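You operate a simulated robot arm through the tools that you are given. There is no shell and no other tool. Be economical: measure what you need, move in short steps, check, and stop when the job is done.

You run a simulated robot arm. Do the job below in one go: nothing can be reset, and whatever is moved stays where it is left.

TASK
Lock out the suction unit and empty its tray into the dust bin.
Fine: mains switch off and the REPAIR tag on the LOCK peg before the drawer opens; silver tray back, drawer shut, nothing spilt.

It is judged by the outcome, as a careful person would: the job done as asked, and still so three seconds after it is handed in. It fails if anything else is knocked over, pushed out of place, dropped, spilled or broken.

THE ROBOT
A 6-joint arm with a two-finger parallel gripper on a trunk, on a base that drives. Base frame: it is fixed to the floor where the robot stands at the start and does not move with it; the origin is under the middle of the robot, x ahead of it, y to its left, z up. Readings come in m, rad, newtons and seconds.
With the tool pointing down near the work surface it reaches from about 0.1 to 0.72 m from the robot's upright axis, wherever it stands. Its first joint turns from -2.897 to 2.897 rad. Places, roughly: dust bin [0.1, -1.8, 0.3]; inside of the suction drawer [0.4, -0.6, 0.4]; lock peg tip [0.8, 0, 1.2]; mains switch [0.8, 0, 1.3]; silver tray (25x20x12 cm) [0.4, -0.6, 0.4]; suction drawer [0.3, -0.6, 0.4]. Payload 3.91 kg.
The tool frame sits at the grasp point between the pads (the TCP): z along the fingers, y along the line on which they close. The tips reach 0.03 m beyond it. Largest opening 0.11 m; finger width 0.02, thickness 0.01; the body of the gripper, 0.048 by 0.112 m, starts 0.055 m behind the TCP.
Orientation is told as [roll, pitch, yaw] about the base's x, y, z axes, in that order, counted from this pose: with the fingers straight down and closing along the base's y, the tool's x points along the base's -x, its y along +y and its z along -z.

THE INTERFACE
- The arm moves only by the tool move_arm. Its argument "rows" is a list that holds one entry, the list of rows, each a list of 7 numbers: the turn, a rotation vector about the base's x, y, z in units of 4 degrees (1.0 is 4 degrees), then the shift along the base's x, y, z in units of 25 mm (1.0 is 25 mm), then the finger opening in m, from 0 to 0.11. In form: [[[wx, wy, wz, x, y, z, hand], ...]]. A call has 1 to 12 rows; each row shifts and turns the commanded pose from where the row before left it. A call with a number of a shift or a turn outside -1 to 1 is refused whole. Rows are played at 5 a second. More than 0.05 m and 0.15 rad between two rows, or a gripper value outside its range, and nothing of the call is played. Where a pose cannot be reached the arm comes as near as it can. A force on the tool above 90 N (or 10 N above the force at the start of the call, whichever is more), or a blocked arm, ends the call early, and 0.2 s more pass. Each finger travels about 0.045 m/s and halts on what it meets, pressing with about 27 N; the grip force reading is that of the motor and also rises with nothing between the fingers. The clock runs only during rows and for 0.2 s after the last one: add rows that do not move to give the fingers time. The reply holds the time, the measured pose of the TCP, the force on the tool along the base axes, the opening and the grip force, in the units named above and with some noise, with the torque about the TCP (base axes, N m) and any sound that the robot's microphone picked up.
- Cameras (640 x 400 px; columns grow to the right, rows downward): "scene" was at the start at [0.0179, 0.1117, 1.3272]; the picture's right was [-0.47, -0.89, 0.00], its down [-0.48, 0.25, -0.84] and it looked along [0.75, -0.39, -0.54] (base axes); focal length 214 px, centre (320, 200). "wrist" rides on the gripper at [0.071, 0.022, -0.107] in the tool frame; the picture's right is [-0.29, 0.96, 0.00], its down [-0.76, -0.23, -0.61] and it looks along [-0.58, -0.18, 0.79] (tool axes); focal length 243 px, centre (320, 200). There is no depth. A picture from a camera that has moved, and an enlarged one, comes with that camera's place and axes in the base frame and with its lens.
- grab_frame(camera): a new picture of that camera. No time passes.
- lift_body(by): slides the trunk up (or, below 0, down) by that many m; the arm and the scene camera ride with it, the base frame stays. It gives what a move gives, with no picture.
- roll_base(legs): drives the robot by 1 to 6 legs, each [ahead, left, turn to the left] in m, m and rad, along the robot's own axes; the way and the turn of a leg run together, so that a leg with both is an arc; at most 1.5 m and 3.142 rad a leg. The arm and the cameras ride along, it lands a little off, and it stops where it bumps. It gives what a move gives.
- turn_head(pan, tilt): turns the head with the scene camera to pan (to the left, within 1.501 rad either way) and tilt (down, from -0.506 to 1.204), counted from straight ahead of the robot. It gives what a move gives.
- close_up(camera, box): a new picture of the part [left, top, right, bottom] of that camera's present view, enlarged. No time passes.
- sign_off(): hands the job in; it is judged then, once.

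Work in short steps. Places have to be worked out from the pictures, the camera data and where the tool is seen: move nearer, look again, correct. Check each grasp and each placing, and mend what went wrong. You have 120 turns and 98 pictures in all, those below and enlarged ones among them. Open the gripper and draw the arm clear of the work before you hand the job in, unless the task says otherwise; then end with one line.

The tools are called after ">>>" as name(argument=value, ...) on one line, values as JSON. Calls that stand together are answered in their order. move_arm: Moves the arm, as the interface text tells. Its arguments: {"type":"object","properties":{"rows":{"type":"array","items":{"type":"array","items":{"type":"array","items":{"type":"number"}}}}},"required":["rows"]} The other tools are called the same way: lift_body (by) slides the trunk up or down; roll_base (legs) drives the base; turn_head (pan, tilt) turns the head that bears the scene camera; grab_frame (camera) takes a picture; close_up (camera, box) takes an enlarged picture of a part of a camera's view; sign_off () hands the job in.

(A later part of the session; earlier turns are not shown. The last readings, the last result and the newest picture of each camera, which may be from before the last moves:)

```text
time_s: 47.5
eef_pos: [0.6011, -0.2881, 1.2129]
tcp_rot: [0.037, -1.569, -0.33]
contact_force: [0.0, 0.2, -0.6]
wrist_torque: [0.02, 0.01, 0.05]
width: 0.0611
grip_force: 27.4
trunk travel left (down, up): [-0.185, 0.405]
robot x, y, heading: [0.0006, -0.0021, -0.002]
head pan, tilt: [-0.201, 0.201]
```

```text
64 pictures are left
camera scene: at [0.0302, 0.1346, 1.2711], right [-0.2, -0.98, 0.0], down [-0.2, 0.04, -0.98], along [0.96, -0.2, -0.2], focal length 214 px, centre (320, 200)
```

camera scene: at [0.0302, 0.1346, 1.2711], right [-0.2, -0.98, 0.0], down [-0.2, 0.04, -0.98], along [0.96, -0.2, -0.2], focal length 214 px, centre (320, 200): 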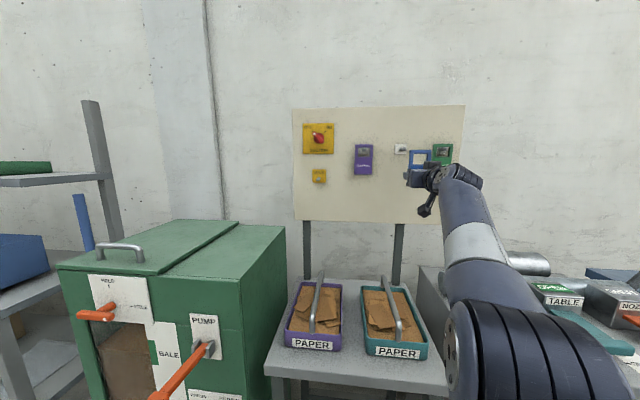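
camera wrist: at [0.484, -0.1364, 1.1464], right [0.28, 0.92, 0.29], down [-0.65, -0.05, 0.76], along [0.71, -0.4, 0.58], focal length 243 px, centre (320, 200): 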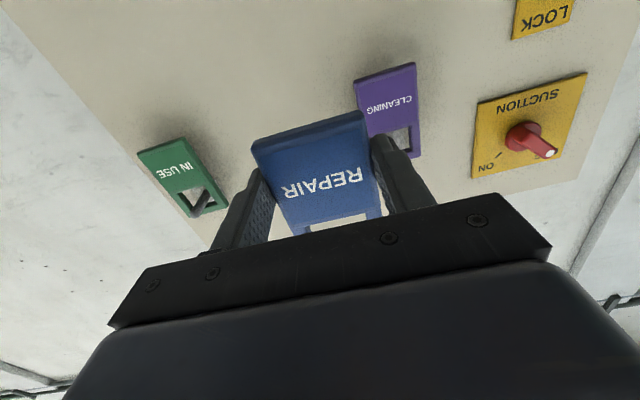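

The forearm now rises toward the hand. I try moving left at this height.

>>> move_arm(rows=[[[0, 0, 0, 0, 1, 0, 0.05], [0, 0, 0, 0, 1, 0, 0.05], [0, 0, 0, 0, 1, 0, 0.05], [0, 0, 0, 0, 1, 0, 0.05], [0, 0, 0, 0, 1, 0, 0.05], [0, 0, 0, 0, 1, 0, 0.05], [0, 0, 0, 0, 1, 0, 0.05], [0, 0, 0, 0, 1, 0, 0.05], [0, 0, 0, 0, 1, 0, 0.05], [0, 0, 0, 0, 1, 0, 0.05], [0, 0, 0, 0, 1, 0, 0.05], [0, 0, 0, 0, 1, 0, 0.05]]])

```text
time_s: 50.1
eef_pos: [0.6014, 0.0134, 1.2137]
tcp_rot: [-0.173, -1.569, -0.118]
contact_force: [0.1, -0.1, -0.5]
wrist_torque: [-0.01, 0.0, 0.02]
width: 0.061
grip_force: 26.5
trunk travel left (down, up): [-0.185, 0.405]
robot x, y, heading: [-0.0024, 0.0028, 0.005]
head pan, tilt: [-0.201, 0.201]
```

That works. Lower to z≈1.14 on the peg axis and look.

>>> move_arm(rows=[[[0, 0, 0, 0.1, 0.6, -0.8, 0.05], [0, 0, 0, 0.08, 0.65, -0.8, 0.05], [0, 0, 0, 0, 0, -0.7, 0.05], [0, 0, 0, 0, 0, -0.65, 0.05], [0, 0, 0, 0, 0, 0, 0.05]]])

>>> close_up(camera="scene", box=[270, 90, 430, 190])

>>> grab_frame(camera="wrist")

```text
time_s: 51.3
eef_pos: [0.6066, 0.0438, 1.1387]
tcp_rot: [-0.058, -1.568, -0.236]
contact_force: [-0.2, 0.0, -1.6]
wrist_torque: [0.02, 0.0, 0.0]
width: 0.0612
grip_force: 27.8
trunk travel left (down, up): [-0.185, 0.405]
robot x, y, heading: [-0.0015, 0.001, 0.005]
head pan, tilt: [-0.201, 0.201]
```

```text
4.00 times, centred on (350, 140) of scene
camera zoom: at [0.0302, 0.1347, 1.2711], right [-0.2, -0.98, 0.0], down [-0.2, 0.04, -0.98], along [0.96, -0.2, -0.2], focal length 858 px, centre (200, 440)
```

zoom: 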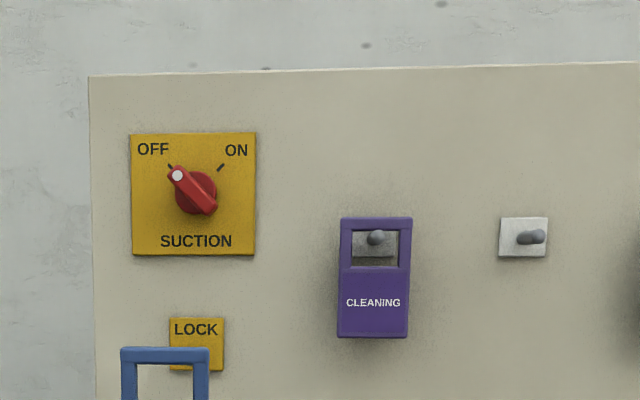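

```text
62 pictures are left
camera wrist: at [0.5098, 0.0955, 1.0683], right [0.28, 0.92, 0.29], down [-0.65, -0.05, 0.76], along [0.71, -0.4, 0.58], focal length 243 px, centre (320, 200)
```

wrist: 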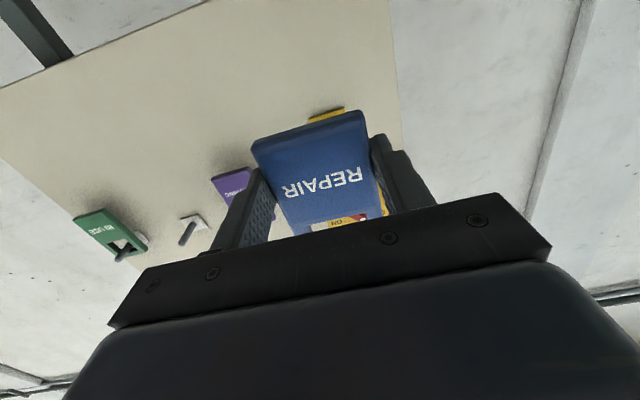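

I look at the lower part where the peg should appear through the tag's window.

>>> close_up(camera="scene", box=[270, 140, 390, 215])

```text
5.33 times, centred on (330, 178) of scene
camera zoom: at [0.0302, 0.1347, 1.2711], right [-0.2, -0.98, 0.0], down [-0.2, 0.04, -0.98], along [0.96, -0.2, -0.2], focal length 1144 px, centre (267, 320)
```

zoom: 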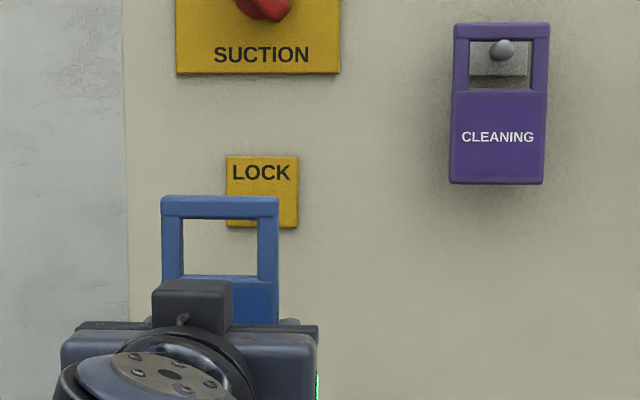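

The peg tip is just hidden behind the tag frame's top-right corner, as expected. I advance 10 cm along the axis and look again.

>>> move_arm(rows=[[[0, 0, 0, 0.764, -0.236, 0, 0.05], [0, 0, 0, 0.764, -0.236, 0, 0.05], [0, 0, 0, 0.764, -0.236, 0, 0.05], [0, 0, 0, 0.764, -0.236, 0, 0.05], [0, 0, 0, 0.764, -0.236, 0, 0.05], [0, 0, 0, 0, 0, 0, 0.05]]])

>>> close_up(camera="scene", box=[270, 140, 390, 215])

>>> grab_frame(camera="wrist")

```text
time_s: 52.7
eef_pos: [0.7025, 0.0143, 1.1401]
tcp_rot: [-0.057, -1.57, -0.235]
contact_force: [-0.5, -0.6, 0.2]
wrist_torque: [-0.01, -0.01, 0.0]
width: 0.0615
grip_force: 26.8
trunk travel left (down, up): [-0.185, 0.405]
robot x, y, heading: [0.0017, -0.0018, -0.002]
head pan, tilt: [-0.201, 0.201]
```

```text
5.33 times, centred on (330, 178) of scene
camera zoom: at [0.0303, 0.1347, 1.2711], right [-0.2, -0.98, 0.0], down [-0.2, 0.04, -0.98], along [0.96, -0.2, -0.2], focal length 1144 px, centre (267, 320)
```

zoom: 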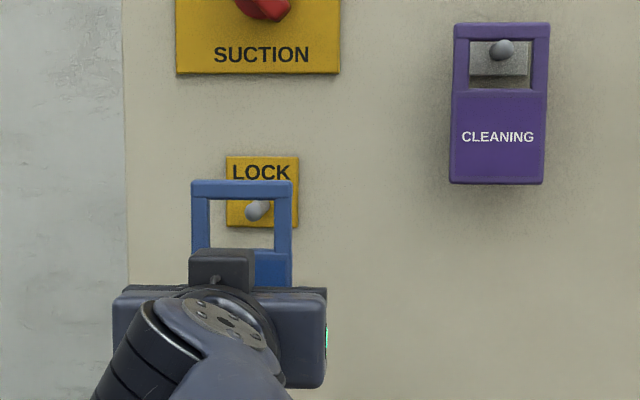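

```text
59 pictures are left
camera wrist: at [0.6057, 0.0665, 1.0686], right [0.28, 0.92, 0.29], down [-0.65, -0.05, 0.76], along [0.71, -0.4, 0.58], focal length 243 px, centre (320, 200)
```

wrist: 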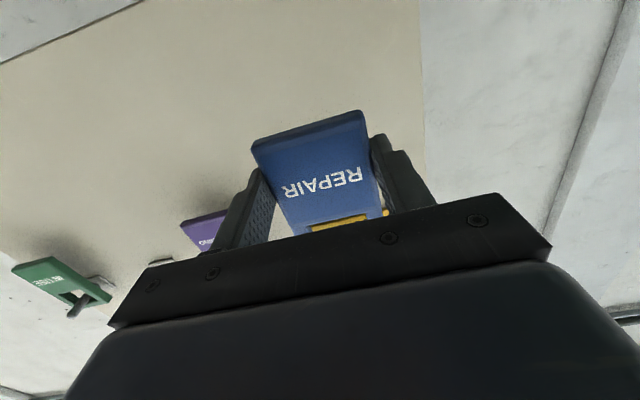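

The peg tip appears in the window exactly as predicted. I advance 5 cm and re-check.

>>> move_arm(rows=[[[0, 0, 0, 0.5, -0.15, 0, 0.05], [0, 0, 0, 0.5, -0.15, 0, 0.05], [0, 0, 0, 0.5, -0.15, 0, 0.05], [0, 0, 0, 0.45, -0.14, 0, 0.05], [0, 0, 0, 0, 0, 0, 0.05]]])

>>> close_up(camera="scene", box=[290, 150, 370, 200])

```text
time_s: 53.9
eef_pos: [0.7506, -0.0004, 1.1381]
tcp_rot: [-0.185, -1.566, -0.105]
contact_force: [0.1, 0.4, -1.0]
wrist_torque: [0.02, 0.03, -0.02]
width: 0.0608
grip_force: 26.9
trunk travel left (down, up): [-0.185, 0.405]
robot x, y, heading: [0.0012, 0.0036, -0.003]
head pan, tilt: [-0.201, 0.201]
```

```text
8.00 times, centred on (330, 175) of scene
camera zoom: at [0.0303, 0.1347, 1.2711], right [-0.2, -0.98, 0.0], down [-0.2, 0.04, -0.98], along [0.96, -0.2, -0.2], focal length 1716 px, centre (240, 400)
```

zoom: 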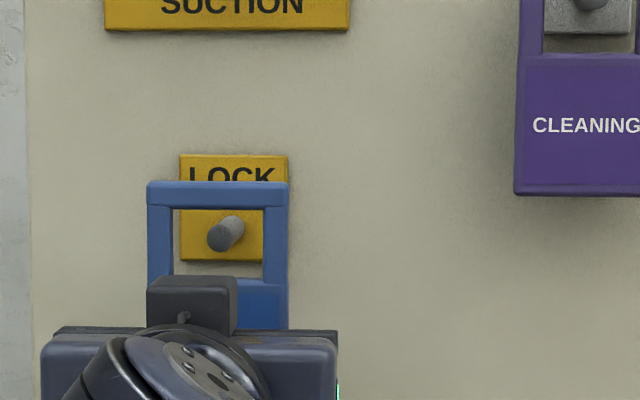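

Peg is well inside the window. I advance the remaining 3.2 cm.

>>> move_arm(rows=[[[0, 0, 0, 0.4, -0.12, 0.02, 0.05], [0, 0, 0, 0.4, -0.12, 0.02, 0.05], [0, 0, 0, 0.4, -0.12, 0.02, 0.05], [0, 0, 0, 0, 0, 0, 0.05]]])

>>> close_up(camera="scene", box=[290, 150, 370, 200])

```text
time_s: 54.9
eef_pos: [0.7796, -0.0092, 1.1408]
tcp_rot: [-0.209, -1.569, -0.082]
contact_force: [0.4, 0.5, -1.0]
wrist_torque: [-0.01, 0.01, -0.02]
width: 0.0612
grip_force: 27.2
trunk travel left (down, up): [-0.185, 0.405]
robot x, y, heading: [0.0021, -0.0009, 0.002]
head pan, tilt: [-0.201, 0.201]
```

```text
8.00 times, centred on (330, 175) of scene
camera zoom: at [0.0303, 0.1347, 1.2711], right [-0.2, -0.98, 0.0], down [-0.2, 0.04, -0.98], along [0.96, -0.2, -0.2], focal length 1716 px, centre (240, 400)
```

zoom: 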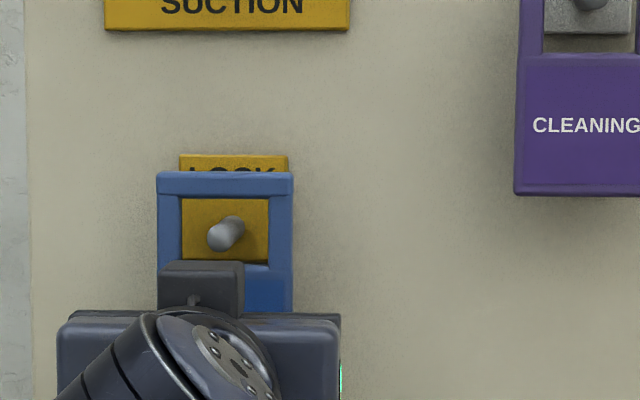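

Peg is well through the tag. I lower 7 mm until it just hangs, then check.

>>> move_arm(rows=[[[0, 0, 0, 0, 0, -0.14, 0.05], [0, 0, 0, 0, 0, -0.14, 0.05], [0, 0, 0, 0, 0, 0, 0.05]]])

>>> close_up(camera="scene", box=[290, 150, 370, 200])

```text
time_s: 55.7
eef_pos: [0.781, -0.0093, 1.1343]
tcp_rot: [-0.068, -1.568, -0.225]
contact_force: [-0.7, 0.9, -1.9]
wrist_torque: [0.02, 0.02, 0.0]
width: 0.061
grip_force: 27.1
trunk travel left (down, up): [-0.185, 0.405]
robot x, y, heading: [-0.0027, 0.0011, -0.003]
head pan, tilt: [-0.201, 0.201]
```

```text
8.00 times, centred on (330, 175) of scene
camera zoom: at [0.0302, 0.1347, 1.2711], right [-0.2, -0.98, 0.0], down [-0.2, 0.04, -0.98], along [0.96, -0.2, -0.2], focal length 1716 px, centre (240, 400)
```

zoom: 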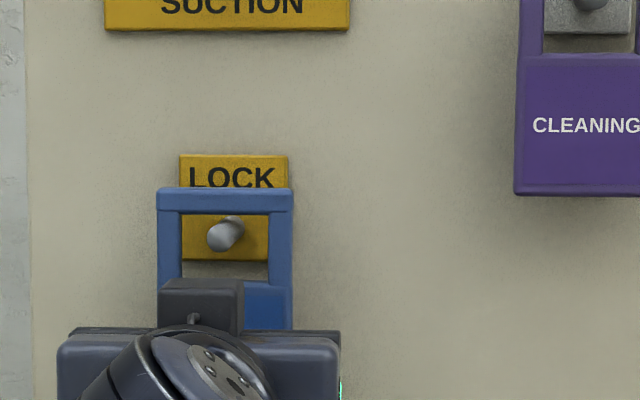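

Window top is nearly on the peg. I open the fingers gently, then back out straight.

>>> move_arm(rows=[[[0, 0, 0, 0, 0, -0.05, 0.06], [0, 0, 0, 0, 0, 0, 0.07], [0, 0, 0, 0, 0, 0, 0.085], [0, 0, 0, 0, 0, 0, 0.1], [0, 0, 0, 0, 0, 0, 0.1]]])

>>> close_up(camera="scene", box=[290, 150, 370, 200])

```text
time_s: 56.9
eef_pos: [0.7806, -0.0101, 1.1339]
tcp_rot: [-0.06, -1.568, -0.235]
contact_force: [0.0, 0.2, 0.5]
wrist_torque: [0.01, -0.02, 0.01]
width: 0.1
grip_force: 0.2
trunk travel left (down, up): [-0.185, 0.405]
robot x, y, heading: [0.0018, -0.0018, -0.0]
head pan, tilt: [-0.201, 0.201]
```

```text
8.00 times, centred on (330, 175) of scene
camera zoom: at [0.0302, 0.1347, 1.2711], right [-0.2, -0.98, 0.0], down [-0.2, 0.04, -0.98], along [0.96, -0.2, -0.2], focal length 1716 px, centre (240, 400)
```

zoom: 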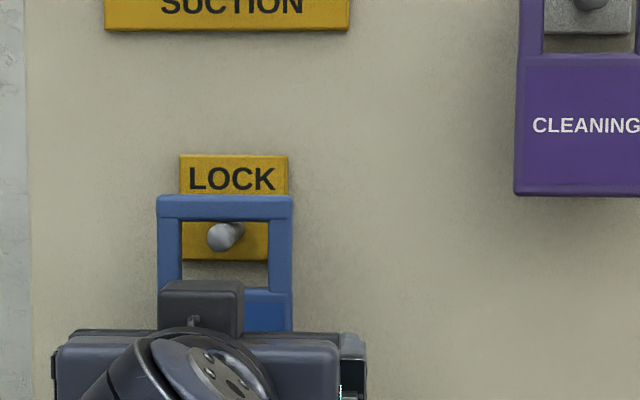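

The tag hangs on the LOCK peg. I withdraw straight back.

>>> move_arm(rows=[[[0, 0, 0, -0.5, 0.15, -0.05, 0.1], [0, 0, 0, -0.8, 0.24, 0, 0.1], [0, 0, 0, -0.9, 0.28, 0, 0.1], [0, 0, 0, -0.9, 0.28, 0, 0.1], [0, 0, 0, -0.9, 0.28, 0, 0.1], [0, 0, 0, -0.9, 0.28, 0, 0.1], [0, 0, 0, -0.9, 0, 0, 0.1]]])

>>> close_up(camera="scene", box=[280, 100, 480, 225])

>>> grab_frame(camera="wrist")

```text
time_s: 58.5
eef_pos: [0.6342, 0.0285, 1.1329]
tcp_rot: [-0.273, -1.567, -0.018]
contact_force: [0.2, 0.0, 0.0]
wrist_torque: [0.01, 0.03, 0.0]
width: 0.0999
grip_force: 0.1
trunk travel left (down, up): [-0.185, 0.405]
robot x, y, heading: [-0.0013, -0.0035, -0.001]
head pan, tilt: [-0.201, 0.201]
```

```text
3.20 times, centred on (380, 162) of scene
camera zoom: at [0.0304, 0.1347, 1.2711], right [-0.2, -0.98, 0.0], down [-0.2, 0.04, -0.98], along [0.96, -0.2, -0.2], focal length 686 px, centre (128, 320)
```

zoom: 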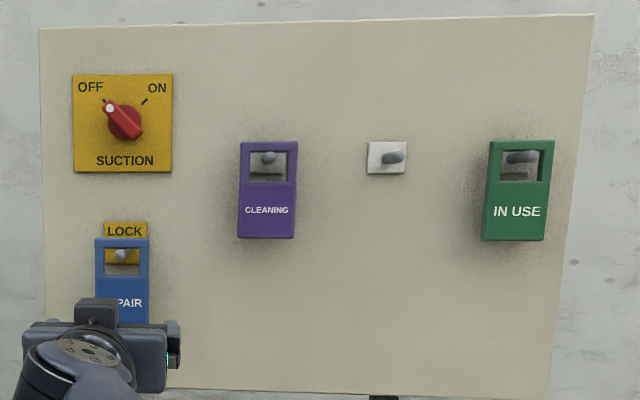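

```text
53 pictures are left
camera wrist: at [0.5393, 0.081, 1.0608], right [0.28, 0.92, 0.29], down [-0.65, -0.05, 0.76], along [0.71, -0.4, 0.58], focal length 243 px, centre (320, 200)
```

wrist: 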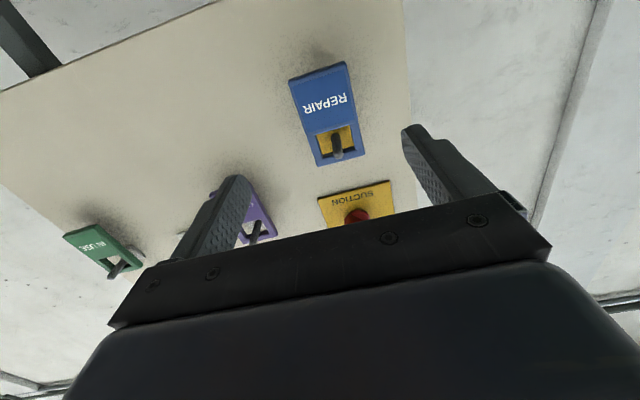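

Lockout is complete: switch OFF, REPAIR tag on LOCK. Now I retract and turn the tool back down before driving to the drawer.

>>> move_arm(rows=[[[0.29, 0.956, 0, -0.6, -0.1, 0.1, 0.1], [0.29, 0.956, 0, -0.6, -0.1, 0.1, 0.1], [0.29, 0.956, 0, -0.6, -0.1, 0.1, 0.1], [0.29, 0.956, 0, -0.6, -0.1, 0, 0.1], [0.29, 0.956, 0, -0.6, -0.1, 0, 0.1], [0.29, 0.956, 0, -0.6, -0.1, 0, 0.1], [0.29, 0.956, 0, -0.6, -0.1, 0, 0.1], [0.29, 0.956, 0, -0.6, -0.1, 0, 0.1], [0.29, 0.956, 0, -0.6, -0.1, 0, 0.1], [0.29, 0.956, 0, -0.6, -0.1, 0, 0.1], [0.29, 0.956, 0, -0.5, -0.1, 0, 0.1]]])

>>> move_arm(rows=[[[0.29, 0.956, 0, -0.3, 0, -0.4, 0.1], [0.29, 0.956, 0, -0.3, 0, -0.4, 0.1], [0.29, 0.956, 0, -0.3, 0, -0.4, 0.1], [0.29, 0.956, 0, -0.3, 0, -0.4, 0.1], [0.29, 0.956, 0, -0.3, 0, -0.4, 0.1], [0.29, 0.956, 0, -0.3, 0, -0.4, 0.1], [0.29, 0.956, 0, -0.3, 0, -0.4, 0.1], [0.29, 0.956, 0, -0.3, 0, -0.4, 0.1], [0.29, 0.956, 0, 0, 0, -0.4, 0.1], [0.29, 0.956, 0, 0, 0, -0.4, 0.1], [0.29, 0.956, 0, 0, 0, -0.4, 0.1], [0.145, 0.478, 1, 0, 0, 0, 0.1]]])

>>> turn_head(pan=-1.3, tilt=0.8)

>>> grab_frame(camera="scene")

```text
time_s: 60.9
eef_pos: [0.4717, 0.0006, 1.1397]
tcp_rot: [0.002, -0.801, -0.296]
contact_force: [0.1, -0.6, 0.5]
wrist_torque: [-0.04, -0.02, -0.01]
width: 0.1002
grip_force: 0.1
trunk travel left (down, up): [-0.185, 0.405]
robot x, y, heading: [-0.0009, 0.0019, 0.004]
head pan, tilt: [-0.201, 0.201]
```

```text
time_s: 63.5
eef_pos: [0.412, -0.0007, 1.0214]
tcp_rot: [0.006, -0.007, -0.226]
contact_force: [-0.4, -0.2, 0.1]
wrist_torque: [0.0, 0.0, -0.01]
width: 0.1
grip_force: 0.0
out of reach, approached as far as the arm can: row 12
trunk travel left (down, up): [-0.185, 0.405]
robot x, y, heading: [-0.0001, 0.0034, -0.002]
head pan, tilt: [-0.201, 0.201]
```

```text
time_s: 64.8
eef_pos: [0.4113, 0.0004, 1.0203]
tcp_rot: [0.006, -0.005, -0.226]
contact_force: [-0.7, 1.2, -0.3]
wrist_torque: [-0.02, -0.01, 0.02]
width: 0.1
grip_force: 0.2
trunk travel left (down, up): [-0.185, 0.405]
robot x, y, heading: [0.002, -0.0014, 0.001]
head pan, tilt: [-1.3, 0.799]
```

```text
52 pictures are left
camera scene: at [-0.0396, 0.0755, 1.2175], right [-0.96, -0.27, 0.0], down [-0.19, 0.69, -0.7], along [0.19, -0.67, -0.72], focal length 214 px, centre (320, 200)
```

scene: 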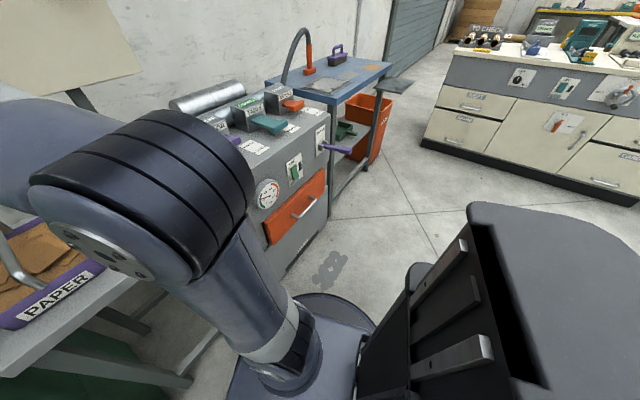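

I enlarge the suction unit to read its labels and geometry.

>>> close_up(camera="scene", box=[190, 60, 430, 290])

```text
1.74 times, centred on (310, 175) of scene
camera zoom: at [-0.0396, 0.0755, 1.2175], right [-0.96, -0.27, 0.0], down [-0.19, 0.69, -0.7], along [0.19, -0.67, -0.72], focal length 373 px, centre (337, 244)
```

zoom: 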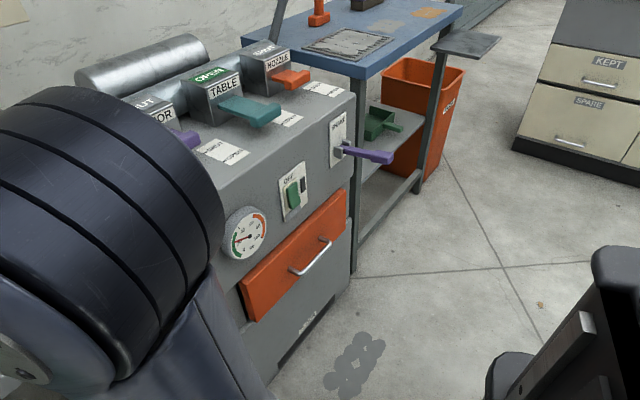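

The unit's front is also yawed ~13°; drawer handle ≈(0.225, -0.595, 0.42). I drive back 0.5 m, then right 0.42 m while turning −0.24 rad to face it, and look.

>>> roll_base(legs=[[-0.5, 0, 0], [0, -0.42, 0], [0, 0, -0.24]])

>>> turn_head(pan=-0.1, tilt=0.75)

>>> grab_frame(camera="scene")

>>> grab_frame(camera="wrist")

```text
time_s: 70.8
eef_pos: [-0.095, -0.5136, 1.0223]
tcp_rot: [0.004, -0.004, -0.458]
contact_force: [0.8, -0.8, -0.3]
wrist_torque: [-0.03, 0.02, 0.02]
width: 0.1
grip_force: 0.0
trunk travel left (down, up): [-0.185, 0.405]
robot x, y, heading: [-0.4978, -0.4201, -0.236]
head pan, tilt: [-1.3, 0.799]
```

```text
time_s: 72.2
eef_pos: [-0.0955, -0.5156, 1.0211]
tcp_rot: [0.003, -0.006, -0.457]
contact_force: [0.7, 0.3, -0.6]
wrist_torque: [-0.03, 0.01, 0.02]
width: 0.0999
grip_force: 0.0
trunk travel left (down, up): [-0.185, 0.405]
robot x, y, heading: [-0.4949, -0.4186, -0.231]
head pan, tilt: [-0.099, 0.75]
```

```text
50 pictures are left
camera scene: at [-0.4421, -0.2839, 1.2214], right [-0.33, -0.94, 0.0], down [-0.64, 0.22, -0.73], along [0.69, -0.24, -0.68], focal length 214 px, centre (320, 200)
```

scene: 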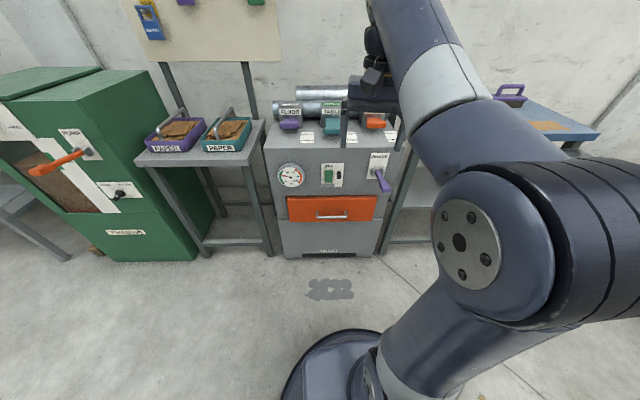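

```text
49 pictures are left
camera wrist: at [-0.1498, -0.4635, 1.128], right [0.68, 0.73, 0.01], down [0.58, -0.54, 0.61], along [0.45, -0.41, -0.79], focal length 243 px, centre (320, 200)
```

wrist: 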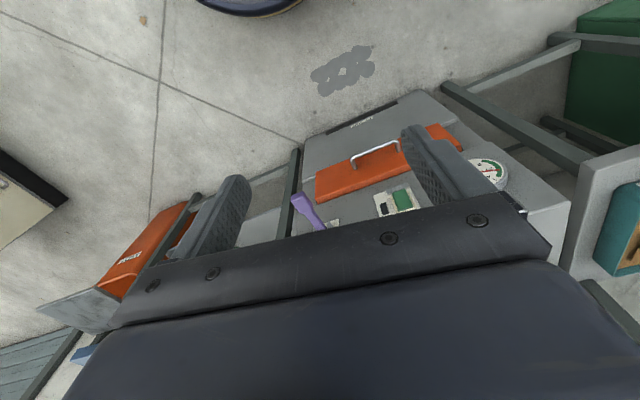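

A detailed look at the drawer front and neighbours.

>>> close_up(camera="scene", box=[250, 80, 420, 270])

```text
2.11 times, centred on (335, 175) of scene
camera zoom: at [-0.4421, -0.2839, 1.2214], right [-0.33, -0.94, 0.0], down [-0.64, 0.22, -0.73], along [0.69, -0.24, -0.68], focal length 452 px, centre (288, 253)
```

zoom: 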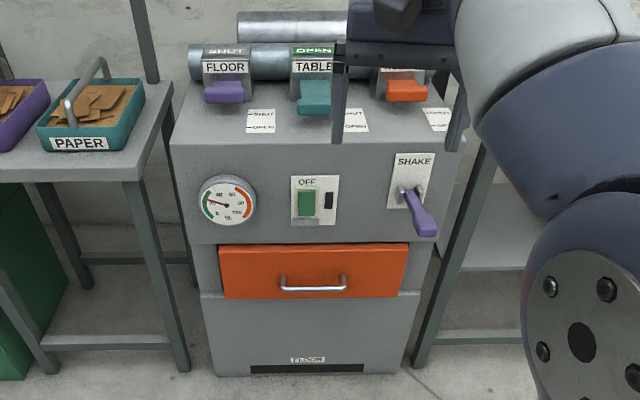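

Front yaw is 17.4° (approach direction ≈(0.954,-0.30)); handle ≈(0.230,-0.577,0.423). I lower the trunk, and yaw the hand −81° so that after pitching up the fingers close vertically on the bar.

>>> lift_body(by=-0.18)

>>> move_arm(rows=[[[0, 0, -1, 0, 0, 0, 0.08], [0, 0, -1, 0, 0, 0, 0.08], [0, 0, -1, 0, 0, 0, 0.08], [0, 0, -1, 0, 0, 0, 0.08], [0, 0, -1, 0, 0, 0, 0.08], [0, 0, -1, 0, 0, 0, 0.08], [0, 0, -1, 0, 0, 0, 0.08], [0, 0, -1, 0, 0, 0, 0.08], [0, 0, -1, 0, 0, 0, 0.08], [0, 0, -1, 0, 0, 0, 0.08]]])

>>> move_arm(rows=[[[0, 0, -1, 0, 0, 0, 0.08], [0, 0, -1, 0, 0, 0, 0.08], [0, 0, -1, 0, 0, 0, 0.08], [0, 0, -1, 0, 0, 0, 0.08], [0, 0, -1, 0, 0, 0, 0.08], [0, 0, -1, 0, 0, 0, 0.08], [0, 0, -1, 0, 0, 0, 0.08], [0, 0, -1, 0, 0, 0, 0.08], [0, 0, -1, 0, 0, 0, 0.08], [0, 0, -1, 0, 0, 0, 0.08]]])

```text
time_s: 74.2
eef_pos: [-0.095, -0.515, 0.8409]
tcp_rot: [0.006, -0.005, -0.457]
contact_force: [-0.8, 0.2, 0.6]
wrist_torque: [0.01, 0.03, 0.0]
width: 0.1002
grip_force: 0.1
trunk travel left (down, up): [-0.005, 0.585]
robot x, y, heading: [-0.4941, -0.422, -0.241]
head pan, tilt: [-0.099, 0.75]
```

```text
time_s: 76.4
eef_pos: [-0.0954, -0.514, 0.8405]
tcp_rot: [0.005, -0.005, -1.157]
contact_force: [-0.5, -0.1, 0.2]
wrist_torque: [-0.01, 0.0, 0.0]
width: 0.0798
grip_force: 0.0
trunk travel left (down, up): [-0.005, 0.585]
robot x, y, heading: [-0.4977, -0.4204, -0.237]
head pan, tilt: [-0.099, 0.75]
```

```text
time_s: 78.6
eef_pos: [-0.0964, -0.5148, 0.8404]
tcp_rot: [0.007, -0.006, -1.854]
contact_force: [0.5, 0.8, 0.0]
wrist_torque: [0.0, 0.01, 0.04]
width: 0.0801
grip_force: 0.1
trunk travel left (down, up): [-0.005, 0.585]
robot x, y, heading: [-0.4928, -0.4166, -0.237]
head pan, tilt: [-0.099, 0.75]
```

Yawed. Now I pitch the fingers up 60° while descending towards a pre-grasp point in front of the handle.

>>> move_arm(rows=[[[-0.3, -0.954, 0, 0.4, -0.07, -0.6, 0.08], [-0.3, -0.954, 0, 0.4, -0.07, -0.6, 0.08], [-0.3, -0.954, 0, 0.4, -0.07, -0.6, 0.08], [-0.3, -0.954, 0, 0.4, -0.07, -0.6, 0.08], [-0.3, -0.954, 0, 0.4, -0.07, -0.6, 0.08], [-0.3, -0.954, 0, 0.4, -0.07, -0.6, 0.08], [-0.3, -0.954, 0, 0.4, -0.07, -0.6, 0.08], [-0.3, -0.954, 0, 0.4, -0.07, -0.6, 0.08], [-0.3, -0.954, 0, 0.4, -0.07, -0.6, 0.08], [-0.3, -0.954, 0, 0.4, -0.07, -0.6, 0.08], [-0.3, -0.954, 0, 0.4, -0.07, -0.6, 0.08], [-0.3, -0.954, 0, 0.4, -0.07, -0.6, 0.08]]])

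>>> move_arm(rows=[[[-0.3, -0.954, 0, 0.4, -0.07, -0.6, 0.08], [-0.3, -0.954, 0, 0.4, -0.07, -0.6, 0.08], [-0.3, -0.954, 0, 0.4, -0.07, -0.6, 0.08], [0, 0, 0, 0.4, -0.07, -0.8, 0.08], [0, 0, 0, 0.4, -0.07, -0.8, 0.08], [0, 0, 0, 0.4, -0.07, -0.8, 0.08], [0, 0, 0, 0.4, -0.07, -0.8, 0.08], [0, 0, 0, 0.4, -0.07, -0.8, 0.08], [0, 0, 0, 0.4, -0.07, -0.8, 0.08], [0, 0, 0, 0.3, -0.07, -0.3, 0.08]]])

>>> grab_frame(camera="scene")

>>> grab_frame(camera="wrist")

```text
time_s: 81.2
eef_pos: [0.0257, -0.5356, 0.6614]
tcp_rot: [0.845, -0.022, -1.863]
contact_force: [-0.7, 0.6, 0.0]
wrist_torque: [0.01, 0.01, 0.01]
width: 0.0801
grip_force: 0.1
trunk travel left (down, up): [-0.005, 0.585]
robot x, y, heading: [-0.4971, -0.4177, -0.23]
head pan, tilt: [-0.099, 0.75]
```

```text
time_s: 83.4
eef_pos: [0.1484, -0.5754, 0.6048]
tcp_rot: [1.045, -0.021, -1.869]
contact_force: [-0.3, -0.1, -0.1]
wrist_torque: [0.02, 0.0, -0.01]
width: 0.0801
grip_force: 0.1
out of reach, approached as far as the arm can: row 3, 4, 5, 6, 7, 8, 9, 10
trunk travel left (down, up): [-0.005, 0.585]
robot x, y, heading: [-0.4971, -0.4193, -0.23]
head pan, tilt: [-0.099, 0.75]
```

```text
47 pictures are left
camera scene: at [-0.4421, -0.2838, 1.0414], right [-0.33, -0.95, 0.0], down [-0.64, 0.22, -0.73], along [0.69, -0.24, -0.68], focal length 214 px, centre (320, 200)
```

scene: 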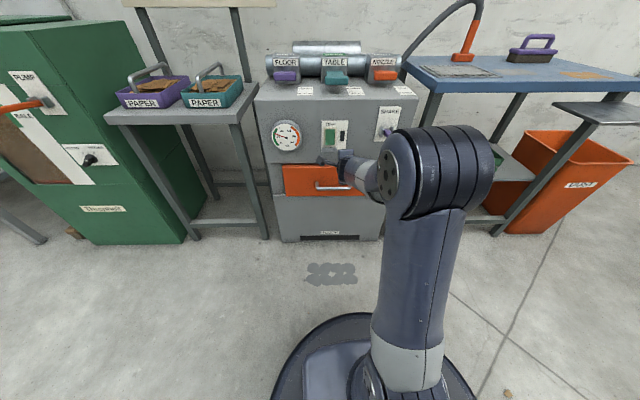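

```text
46 pictures are left
camera wrist: at [0.0926, -0.481, 0.6755], right [0.38, -0.4, 0.83], down [-0.84, -0.54, 0.12], along [0.4, -0.74, -0.54], focal length 243 px, centre (320, 200)
```

wrist: 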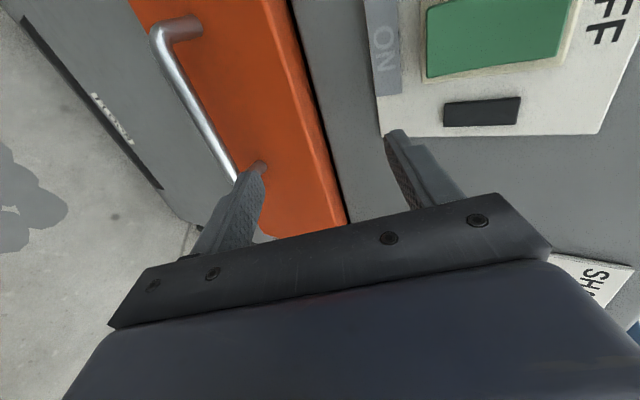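

The wrist limit stops at this flat angle, so I tilt to 45° down, backing off slightly, then descend to the pre-grasp point.

>>> move_arm(rows=[[[0.3, 0.954, 0, -0.5, 0.15, 0, 0.06], [0.3, 0.954, 0, -0.5, 0.15, 0, 0.06], [0.3, 0.954, 0, -0.3, 0.1, -0.5, 0.06], [0.2, 0.68, 0, 0, 0.1, -0.8, 0.06], [0, 0, 0, 0.3, 0.1, -0.8, 0.06], [0, 0, 0, 0.3, 0.1, -0.8, 0.06], [0, 0, 0, 0.3, 0, -0.8, 0.06], [0, 0, 0, 0.4, 0, -0.7, 0.06], [0, 0, 0, 0.4, 0, 0, 0.06]]])

>>> grab_frame(camera="wrist")

>>> close_up(camera="scene", box=[260, 100, 420, 250])

```text
time_s: 85.4
eef_pos: [0.158, -0.5563, 0.4949]
tcp_rot: [0.792, -0.02, -1.864]
contact_force: [-0.8, 0.5, 0.5]
wrist_torque: [0.02, 0.02, -0.01]
width: 0.06
grip_force: 0.1
trunk travel left (down, up): [-0.005, 0.585]
robot x, y, heading: [-0.497, -0.4209, -0.234]
head pan, tilt: [-0.099, 0.75]
```

```text
45 pictures are left
camera wrist: at [0.122, -0.4691, 0.5839], right [0.56, -0.46, 0.69], down [-0.79, -0.55, 0.28], along [0.25, -0.7, -0.67], focal length 243 px, centre (320, 200)
```

wrist: 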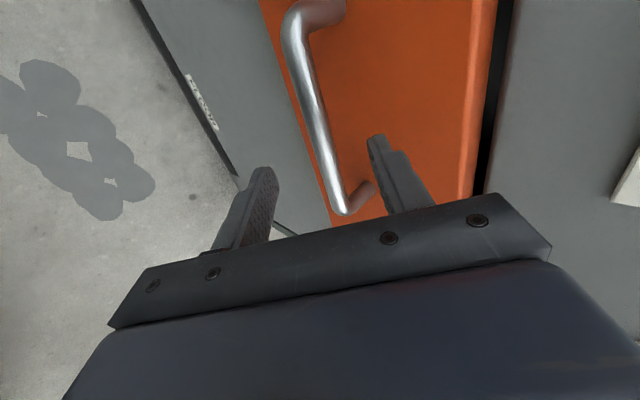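

```text
2.67 times, centred on (340, 175) of scene
camera zoom: at [-0.4421, -0.2838, 1.0414], right [-0.33, -0.95, 0.0], down [-0.64, 0.22, -0.73], along [0.69, -0.24, -0.68], focal length 572 px, centre (267, 267)
```

zoom: 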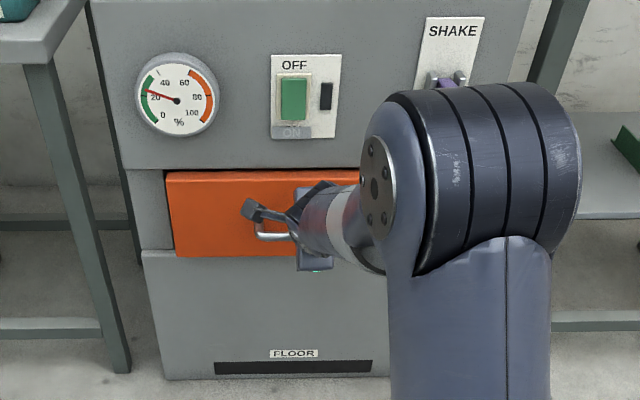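

Handle centre is (0.228,-0.595,0.423), about 10.6 cm along the tool axis. I narrow the opening and advance in small steps.

>>> move_arm(rows=[[[0, 0, 0, 0.5, -0.4, -0.5, 0.048], [0, 0, 0, 0.5, -0.4, -0.5, 0.048], [0, 0, 0, 0.5, -0.3, -0.5, 0.048], [0, 0, 0, 0.5, -0.2, -0.5, 0.048], [0, 0, 0, 0, 0, 0, 0.048]]])

>>> grab_frame(camera="wrist")

```text
time_s: 86.2
eef_pos: [0.1915, -0.5805, 0.4664]
tcp_rot: [0.802, -0.02, -1.862]
contact_force: [-59.7, 16.5, 35.4]
wrist_torque: [-0.53, -1.47, -0.44]
width: 0.0392
grip_force: 0.0
trunk travel left (down, up): [-0.005, 0.585]
robot x, y, heading: [-0.4977, -0.4229, -0.234]
head pan, tilt: [-0.099, 0.75]
stopped in row 4: the force on the tool passed its limit at 121 N (the readings are from after the stop); the commanded pose is now the measured one
```

```text
43 pictures are left
camera wrist: at [0.1545, -0.4932, 0.5557], right [0.56, -0.46, 0.69], down [-0.79, -0.55, 0.27], along [0.26, -0.7, -0.67], focal length 243 px, centre (320, 200)
```

wrist: 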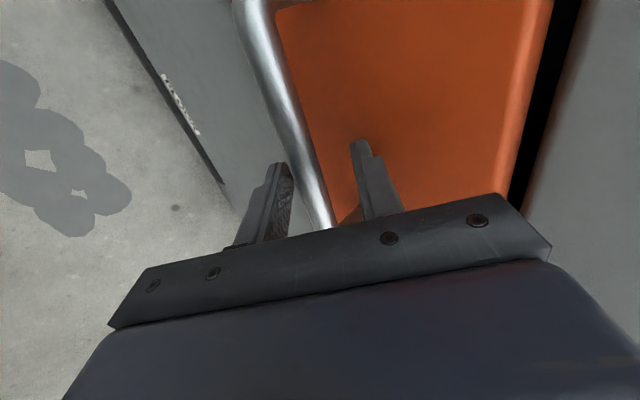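

The upper finger touched the drawer face; re-triangulating, the bar (≈z 0.47) already lies between the fingers. I back off 6 mm along the tool axis and close.

>>> move_arm(rows=[[[0, 0, 0, -0.17, 0.05, 0.17, 0.048], [0, 0, 0, 0, 0, 0, 0.03], [0, 0, 0, 0, 0, 0, 0.01], [0, 0, 0, 0, 0, 0, 0.0], [0, 0, 0, 0, 0, 0, 0.0], [0, 0, 0, 0, 0, 0, 0.0]]])

>>> grab_frame(camera="wrist")

```text
time_s: 87.7
eef_pos: [0.1918, -0.581, 0.462]
tcp_rot: [0.785, -0.019, -1.863]
contact_force: [-7.8, 4.2, -27.4]
wrist_torque: [0.31, 0.08, -1.16]
width: 0.0159
grip_force: 44.9
trunk travel left (down, up): [-0.005, 0.585]
robot x, y, heading: [-0.4942, -0.419, -0.228]
head pan, tilt: [-0.099, 0.75]
```

```text
42 pictures are left
camera wrist: at [0.154, -0.4934, 0.5506], right [0.56, -0.46, 0.68], down [-0.79, -0.55, 0.28], along [0.25, -0.7, -0.67], focal length 243 px, centre (320, 200)
```

wrist: 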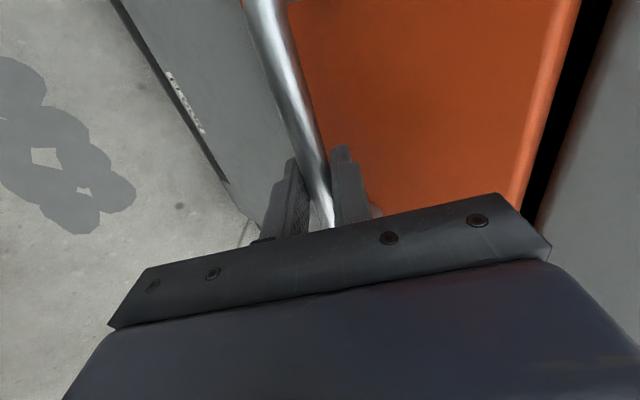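

The handle bar is gripped (0.016 m). I pull the drawer out along its normal, 6 cm first.

>>> move_arm(rows=[[[0, 0, 0, -0.477, 0.15, -0.06, 0], [0, 0, 0, -0.477, 0.15, 0, 0], [0, 0, 0, -0.477, 0.15, 0, 0], [0, 0, 0, -0.477, 0.15, 0, 0], [0, 0, 0, -0.477, 0.15, 0, 0]]])

>>> grab_frame(camera="scene")

```text
time_s: 88.8
eef_pos: [0.1315, -0.5624, 0.462]
tcp_rot: [0.793, -0.016, -1.864]
contact_force: [0.3, -4.6, -31.0]
wrist_torque: [0.74, -0.08, -0.7]
width: 0.0162
grip_force: 45.1
trunk travel left (down, up): [-0.005, 0.585]
robot x, y, heading: [-0.4971, -0.4189, -0.235]
head pan, tilt: [-0.099, 0.75]
```

```text
41 pictures are left
camera scene: at [-0.4414, -0.2841, 1.0413], right [-0.33, -0.95, 0.0], down [-0.65, 0.22, -0.73], along [0.69, -0.24, -0.68], focal length 214 px, centre (320, 200)
```

scene: 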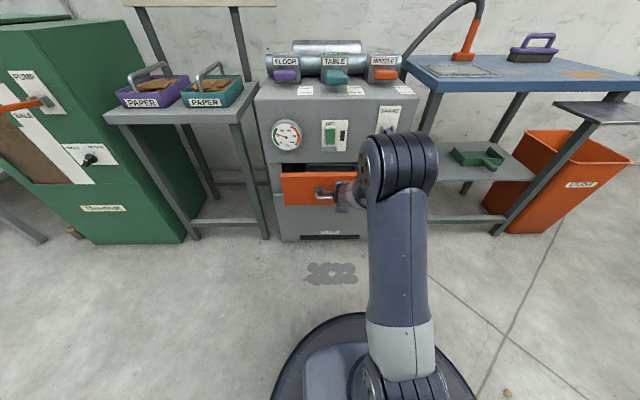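

The drawer is sliding out smoothly. I continue pulling.

>>> move_arm(rows=[[[0, 0, 0, -0.477, 0.15, -0.1, 0], [0, 0, 0, -0.477, 0.15, 0, 0], [0, 0, 0, -0.477, 0.15, 0, 0], [0, 0, 0, -0.477, 0.15, 0, 0], [0, 0, 0, -0.477, 0.15, 0, 0], [0, 0, 0, -0.477, 0.15, 0, 0], [0, 0, 0, -0.477, 0.15, 0, 0], [0, 0, 0, -0.477, 0.15, 0, 0], [0, 0, 0, -0.477, 0.15, 0, 0], [0, 0, 0, -0.477, 0.15, 0, 0]]])

>>> grab_frame(camera="scene")

```text
time_s: 91.0
eef_pos: [0.0379, -0.5349, 0.5119]
tcp_rot: [0.793, -0.02, -1.861]
contact_force: [-0.4, 0.4, -0.4]
wrist_torque: [-0.01, -0.01, -0.03]
width: 0.0
grip_force: 37.7
out of reach, approached as far as the arm can: row 1, 2, 3, 4, 5, 6, 7, 8, 9, 10
trunk travel left (down, up): [-0.005, 0.585]
robot x, y, heading: [-0.4924, -0.4206, -0.231]
head pan, tilt: [-0.099, 0.75]
```

```text
40 pictures are left
camera scene: at [-0.4431, -0.2835, 1.0414], right [-0.33, -0.95, 0.0], down [-0.64, 0.22, -0.73], along [0.69, -0.24, -0.68], focal length 214 px, centre (320, 200)
```

scene: 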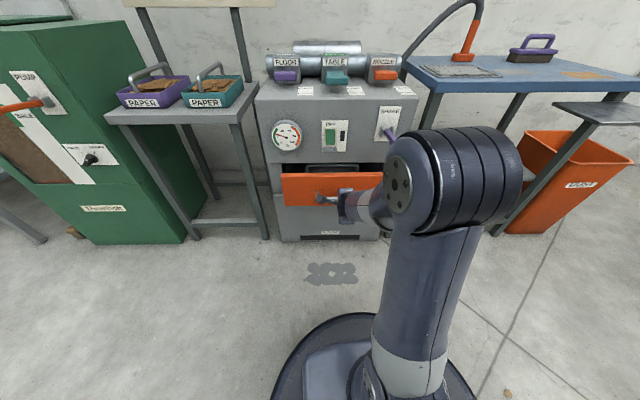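

The arm reached its limit and slid off the bar; the drawer is ~8 cm open. I look with the wrist camera to re-grip, and will then pull by backing the base.

>>> grab_frame(camera="wrist")

>>> close_up(camera="scene", box=[260, 130, 420, 250])

```text
39 pictures are left
camera wrist: at [0.0012, -0.4474, 0.6013], right [0.56, -0.46, 0.69], down [-0.79, -0.55, 0.28], along [0.25, -0.7, -0.67], focal length 243 px, centre (320, 200)
```

wrist: 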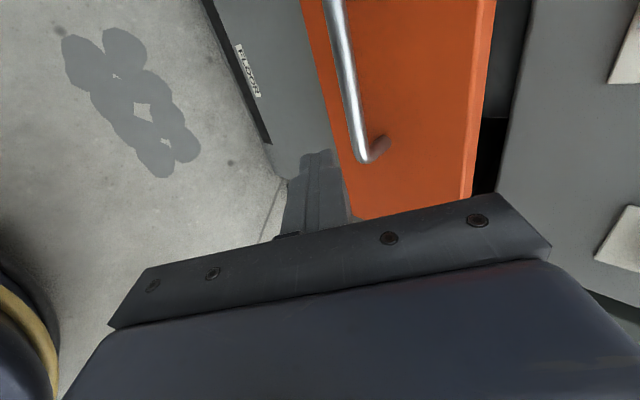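

```text
3.33 times, centred on (340, 190) of scene
camera zoom: at [-0.4431, -0.2835, 1.0414], right [-0.33, -0.95, 0.0], down [-0.64, 0.22, -0.73], along [0.69, -0.24, -0.68], focal length 715 px, centre (253, 233)
```

zoom: 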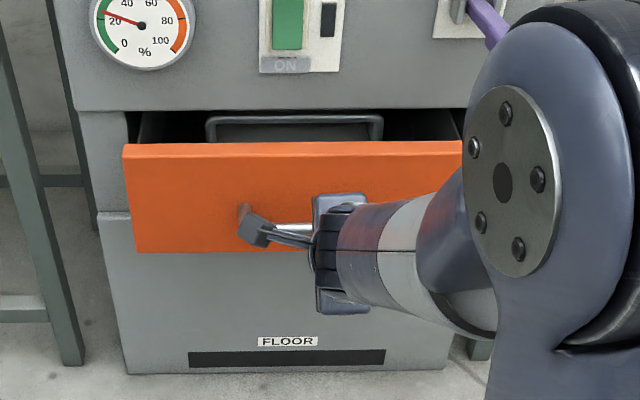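

The bar is now at a≈0.287, z≈0.465. I open, line up 6 cm back along the tool axis and re-approach.

>>> move_arm(rows=[[[0, 0, 0, 0, 0.1, 0, 0.048], [0, 0, 0, 0.7, 0.05, 0, 0.048], [0, 0, 0, 0.7, 0, -0.1, 0.048], [0, 0, 0, 0.66, 0, -0.1, 0.048], [0, 0, 0, 0, 0, 0, 0.048]]])

>>> grab_frame(camera="wrist")

```text
time_s: 92.2
eef_pos: [0.0913, -0.5322, 0.5061]
tcp_rot: [0.798, -0.019, -1.862]
contact_force: [-0.1, -0.1, 0.0]
wrist_torque: [0.0, 0.03, -0.03]
width: 0.048
grip_force: 0.0
trunk travel left (down, up): [-0.005, 0.585]
robot x, y, heading: [-0.4952, -0.421, -0.231]
head pan, tilt: [-0.099, 0.75]
```

```text
37 pictures are left
camera wrist: at [0.0522, -0.4441, 0.5958], right [0.56, -0.46, 0.69], down [-0.79, -0.55, 0.27], along [0.26, -0.7, -0.67], focal length 243 px, centre (320, 200)
```

wrist: 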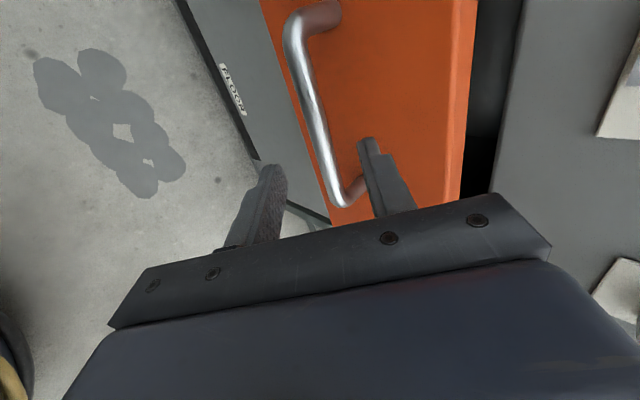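

The view matches the earlier pre-grasp; I repeat the same advance and close.

>>> move_arm(rows=[[[0, 0, 0, 0.5, -0.2, -0.5, 0.048], [0, 0, 0, 0.45, -0.2, -0.45, 0.048], [0, 0, 0, 0.35, -0.1, -0.4, 0.045], [0, 0, 0, 0, 0, 0, 0.03], [0, 0, 0, 0, 0, 0, 0.01], [0, 0, 0, 0, 0, 0, 0.0], [0, 0, 0, 0, 0, 0, 0.0], [0, 0, 0, 0, 0, 0, 0.0]]])

>>> close_up(camera="scene", box=[260, 130, 420, 250])

```text
time_s: 94.0
eef_pos: [0.1224, -0.5439, 0.4734]
tcp_rot: [0.799, -0.017, -1.864]
contact_force: [0.5, -0.1, -2.0]
wrist_torque: [0.66, -0.21, -0.74]
width: 0.016
grip_force: 44.1
trunk travel left (down, up): [-0.005, 0.585]
robot x, y, heading: [-0.4982, -0.4189, -0.238]
head pan, tilt: [-0.099, 0.75]
```

```text
3.33 times, centred on (340, 190) of scene
camera zoom: at [-0.443, -0.2835, 1.0414], right [-0.33, -0.95, 0.0], down [-0.65, 0.22, -0.73], along [0.69, -0.24, -0.68], focal length 715 px, centre (253, 233)
```

zoom: 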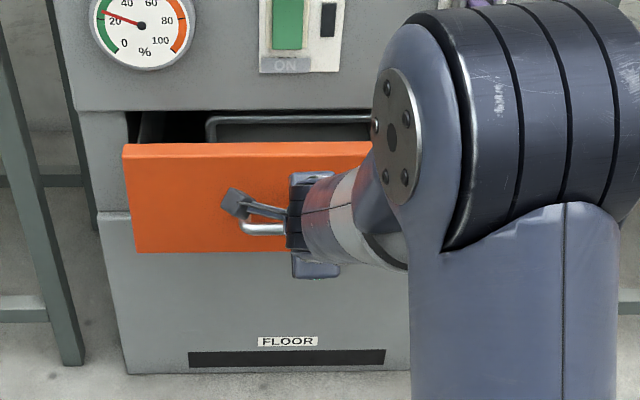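

Gripped again with no side load. I back the base 0.1 m along the drawer axis.

>>> roll_base(legs=[[-0.1, 0.007, 0]])

>>> grab_frame(camera="scene")

```text
time_s: 95.2
eef_pos: [0.0269, -0.5131, 0.4732]
tcp_rot: [0.799, -0.016, -1.86]
contact_force: [5.3, 13.8, -4.0]
wrist_torque: [0.58, -0.14, -0.68]
width: 0.0163
grip_force: 45.5
trunk travel left (down, up): [-0.005, 0.585]
robot x, y, heading: [-0.5921, -0.3846, -0.228]
head pan, tilt: [-0.099, 0.75]
```

```text
35 pictures are left
camera scene: at [-0.5376, -0.2533, 1.0413], right [-0.33, -0.95, 0.0], down [-0.65, 0.22, -0.73], along [0.69, -0.24, -0.68], focal length 214 px, centre (320, 200)
```

scene: 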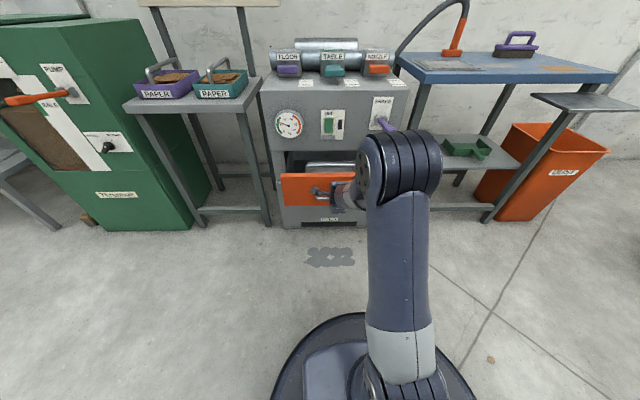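

The drawer follows. Another 0.1 m back.

>>> roll_base(legs=[[-0.1, 0.004, 0]])

>>> close_up(camera="scene", box=[240, 90, 440, 240])

```text
time_s: 96.3
eef_pos: [-0.0681, -0.483, 0.4742]
tcp_rot: [0.799, -0.014, -1.853]
contact_force: [12.5, 32.5, -4.1]
wrist_torque: [0.93, -0.23, -0.33]
width: 0.0163
grip_force: 44.6
trunk travel left (down, up): [-0.005, 0.585]
robot x, y, heading: [-0.6889, -0.3648, -0.235]
head pan, tilt: [-0.099, 0.75]
```

```text
2.67 times, centred on (340, 165) of scene
camera zoom: at [-0.6337, -0.2255, 1.0412], right [-0.33, -0.95, 0.0], down [-0.65, 0.22, -0.73], along [0.69, -0.24, -0.68], focal length 572 px, centre (267, 293)
```

zoom: 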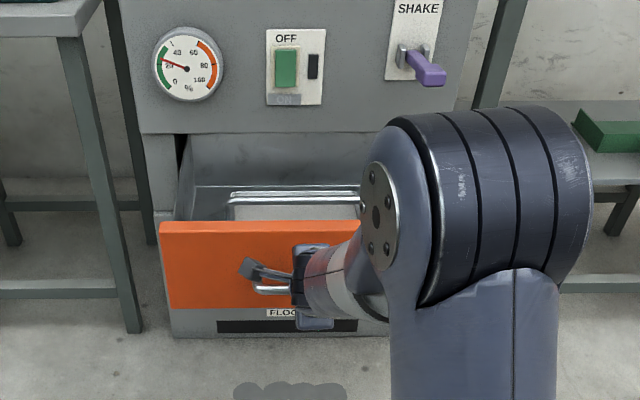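

Opened ~0.27 m. A little more, with a leftward correction to relieve the side load.

>>> roll_base(legs=[[-0.04, 0.012, 0]])

```text
time_s: 97.2
eef_pos: [-0.1047, -0.4608, 0.473]
tcp_rot: [0.798, -0.015, -1.852]
contact_force: [-0.7, -0.1, -0.6]
wrist_torque: [0.0, -0.01, 0.01]
width: 0.0
grip_force: 37.6
trunk travel left (down, up): [-0.005, 0.585]
robot x, y, heading: [-0.7253, -0.3417, -0.231]
head pan, tilt: [-0.099, 0.75]
```

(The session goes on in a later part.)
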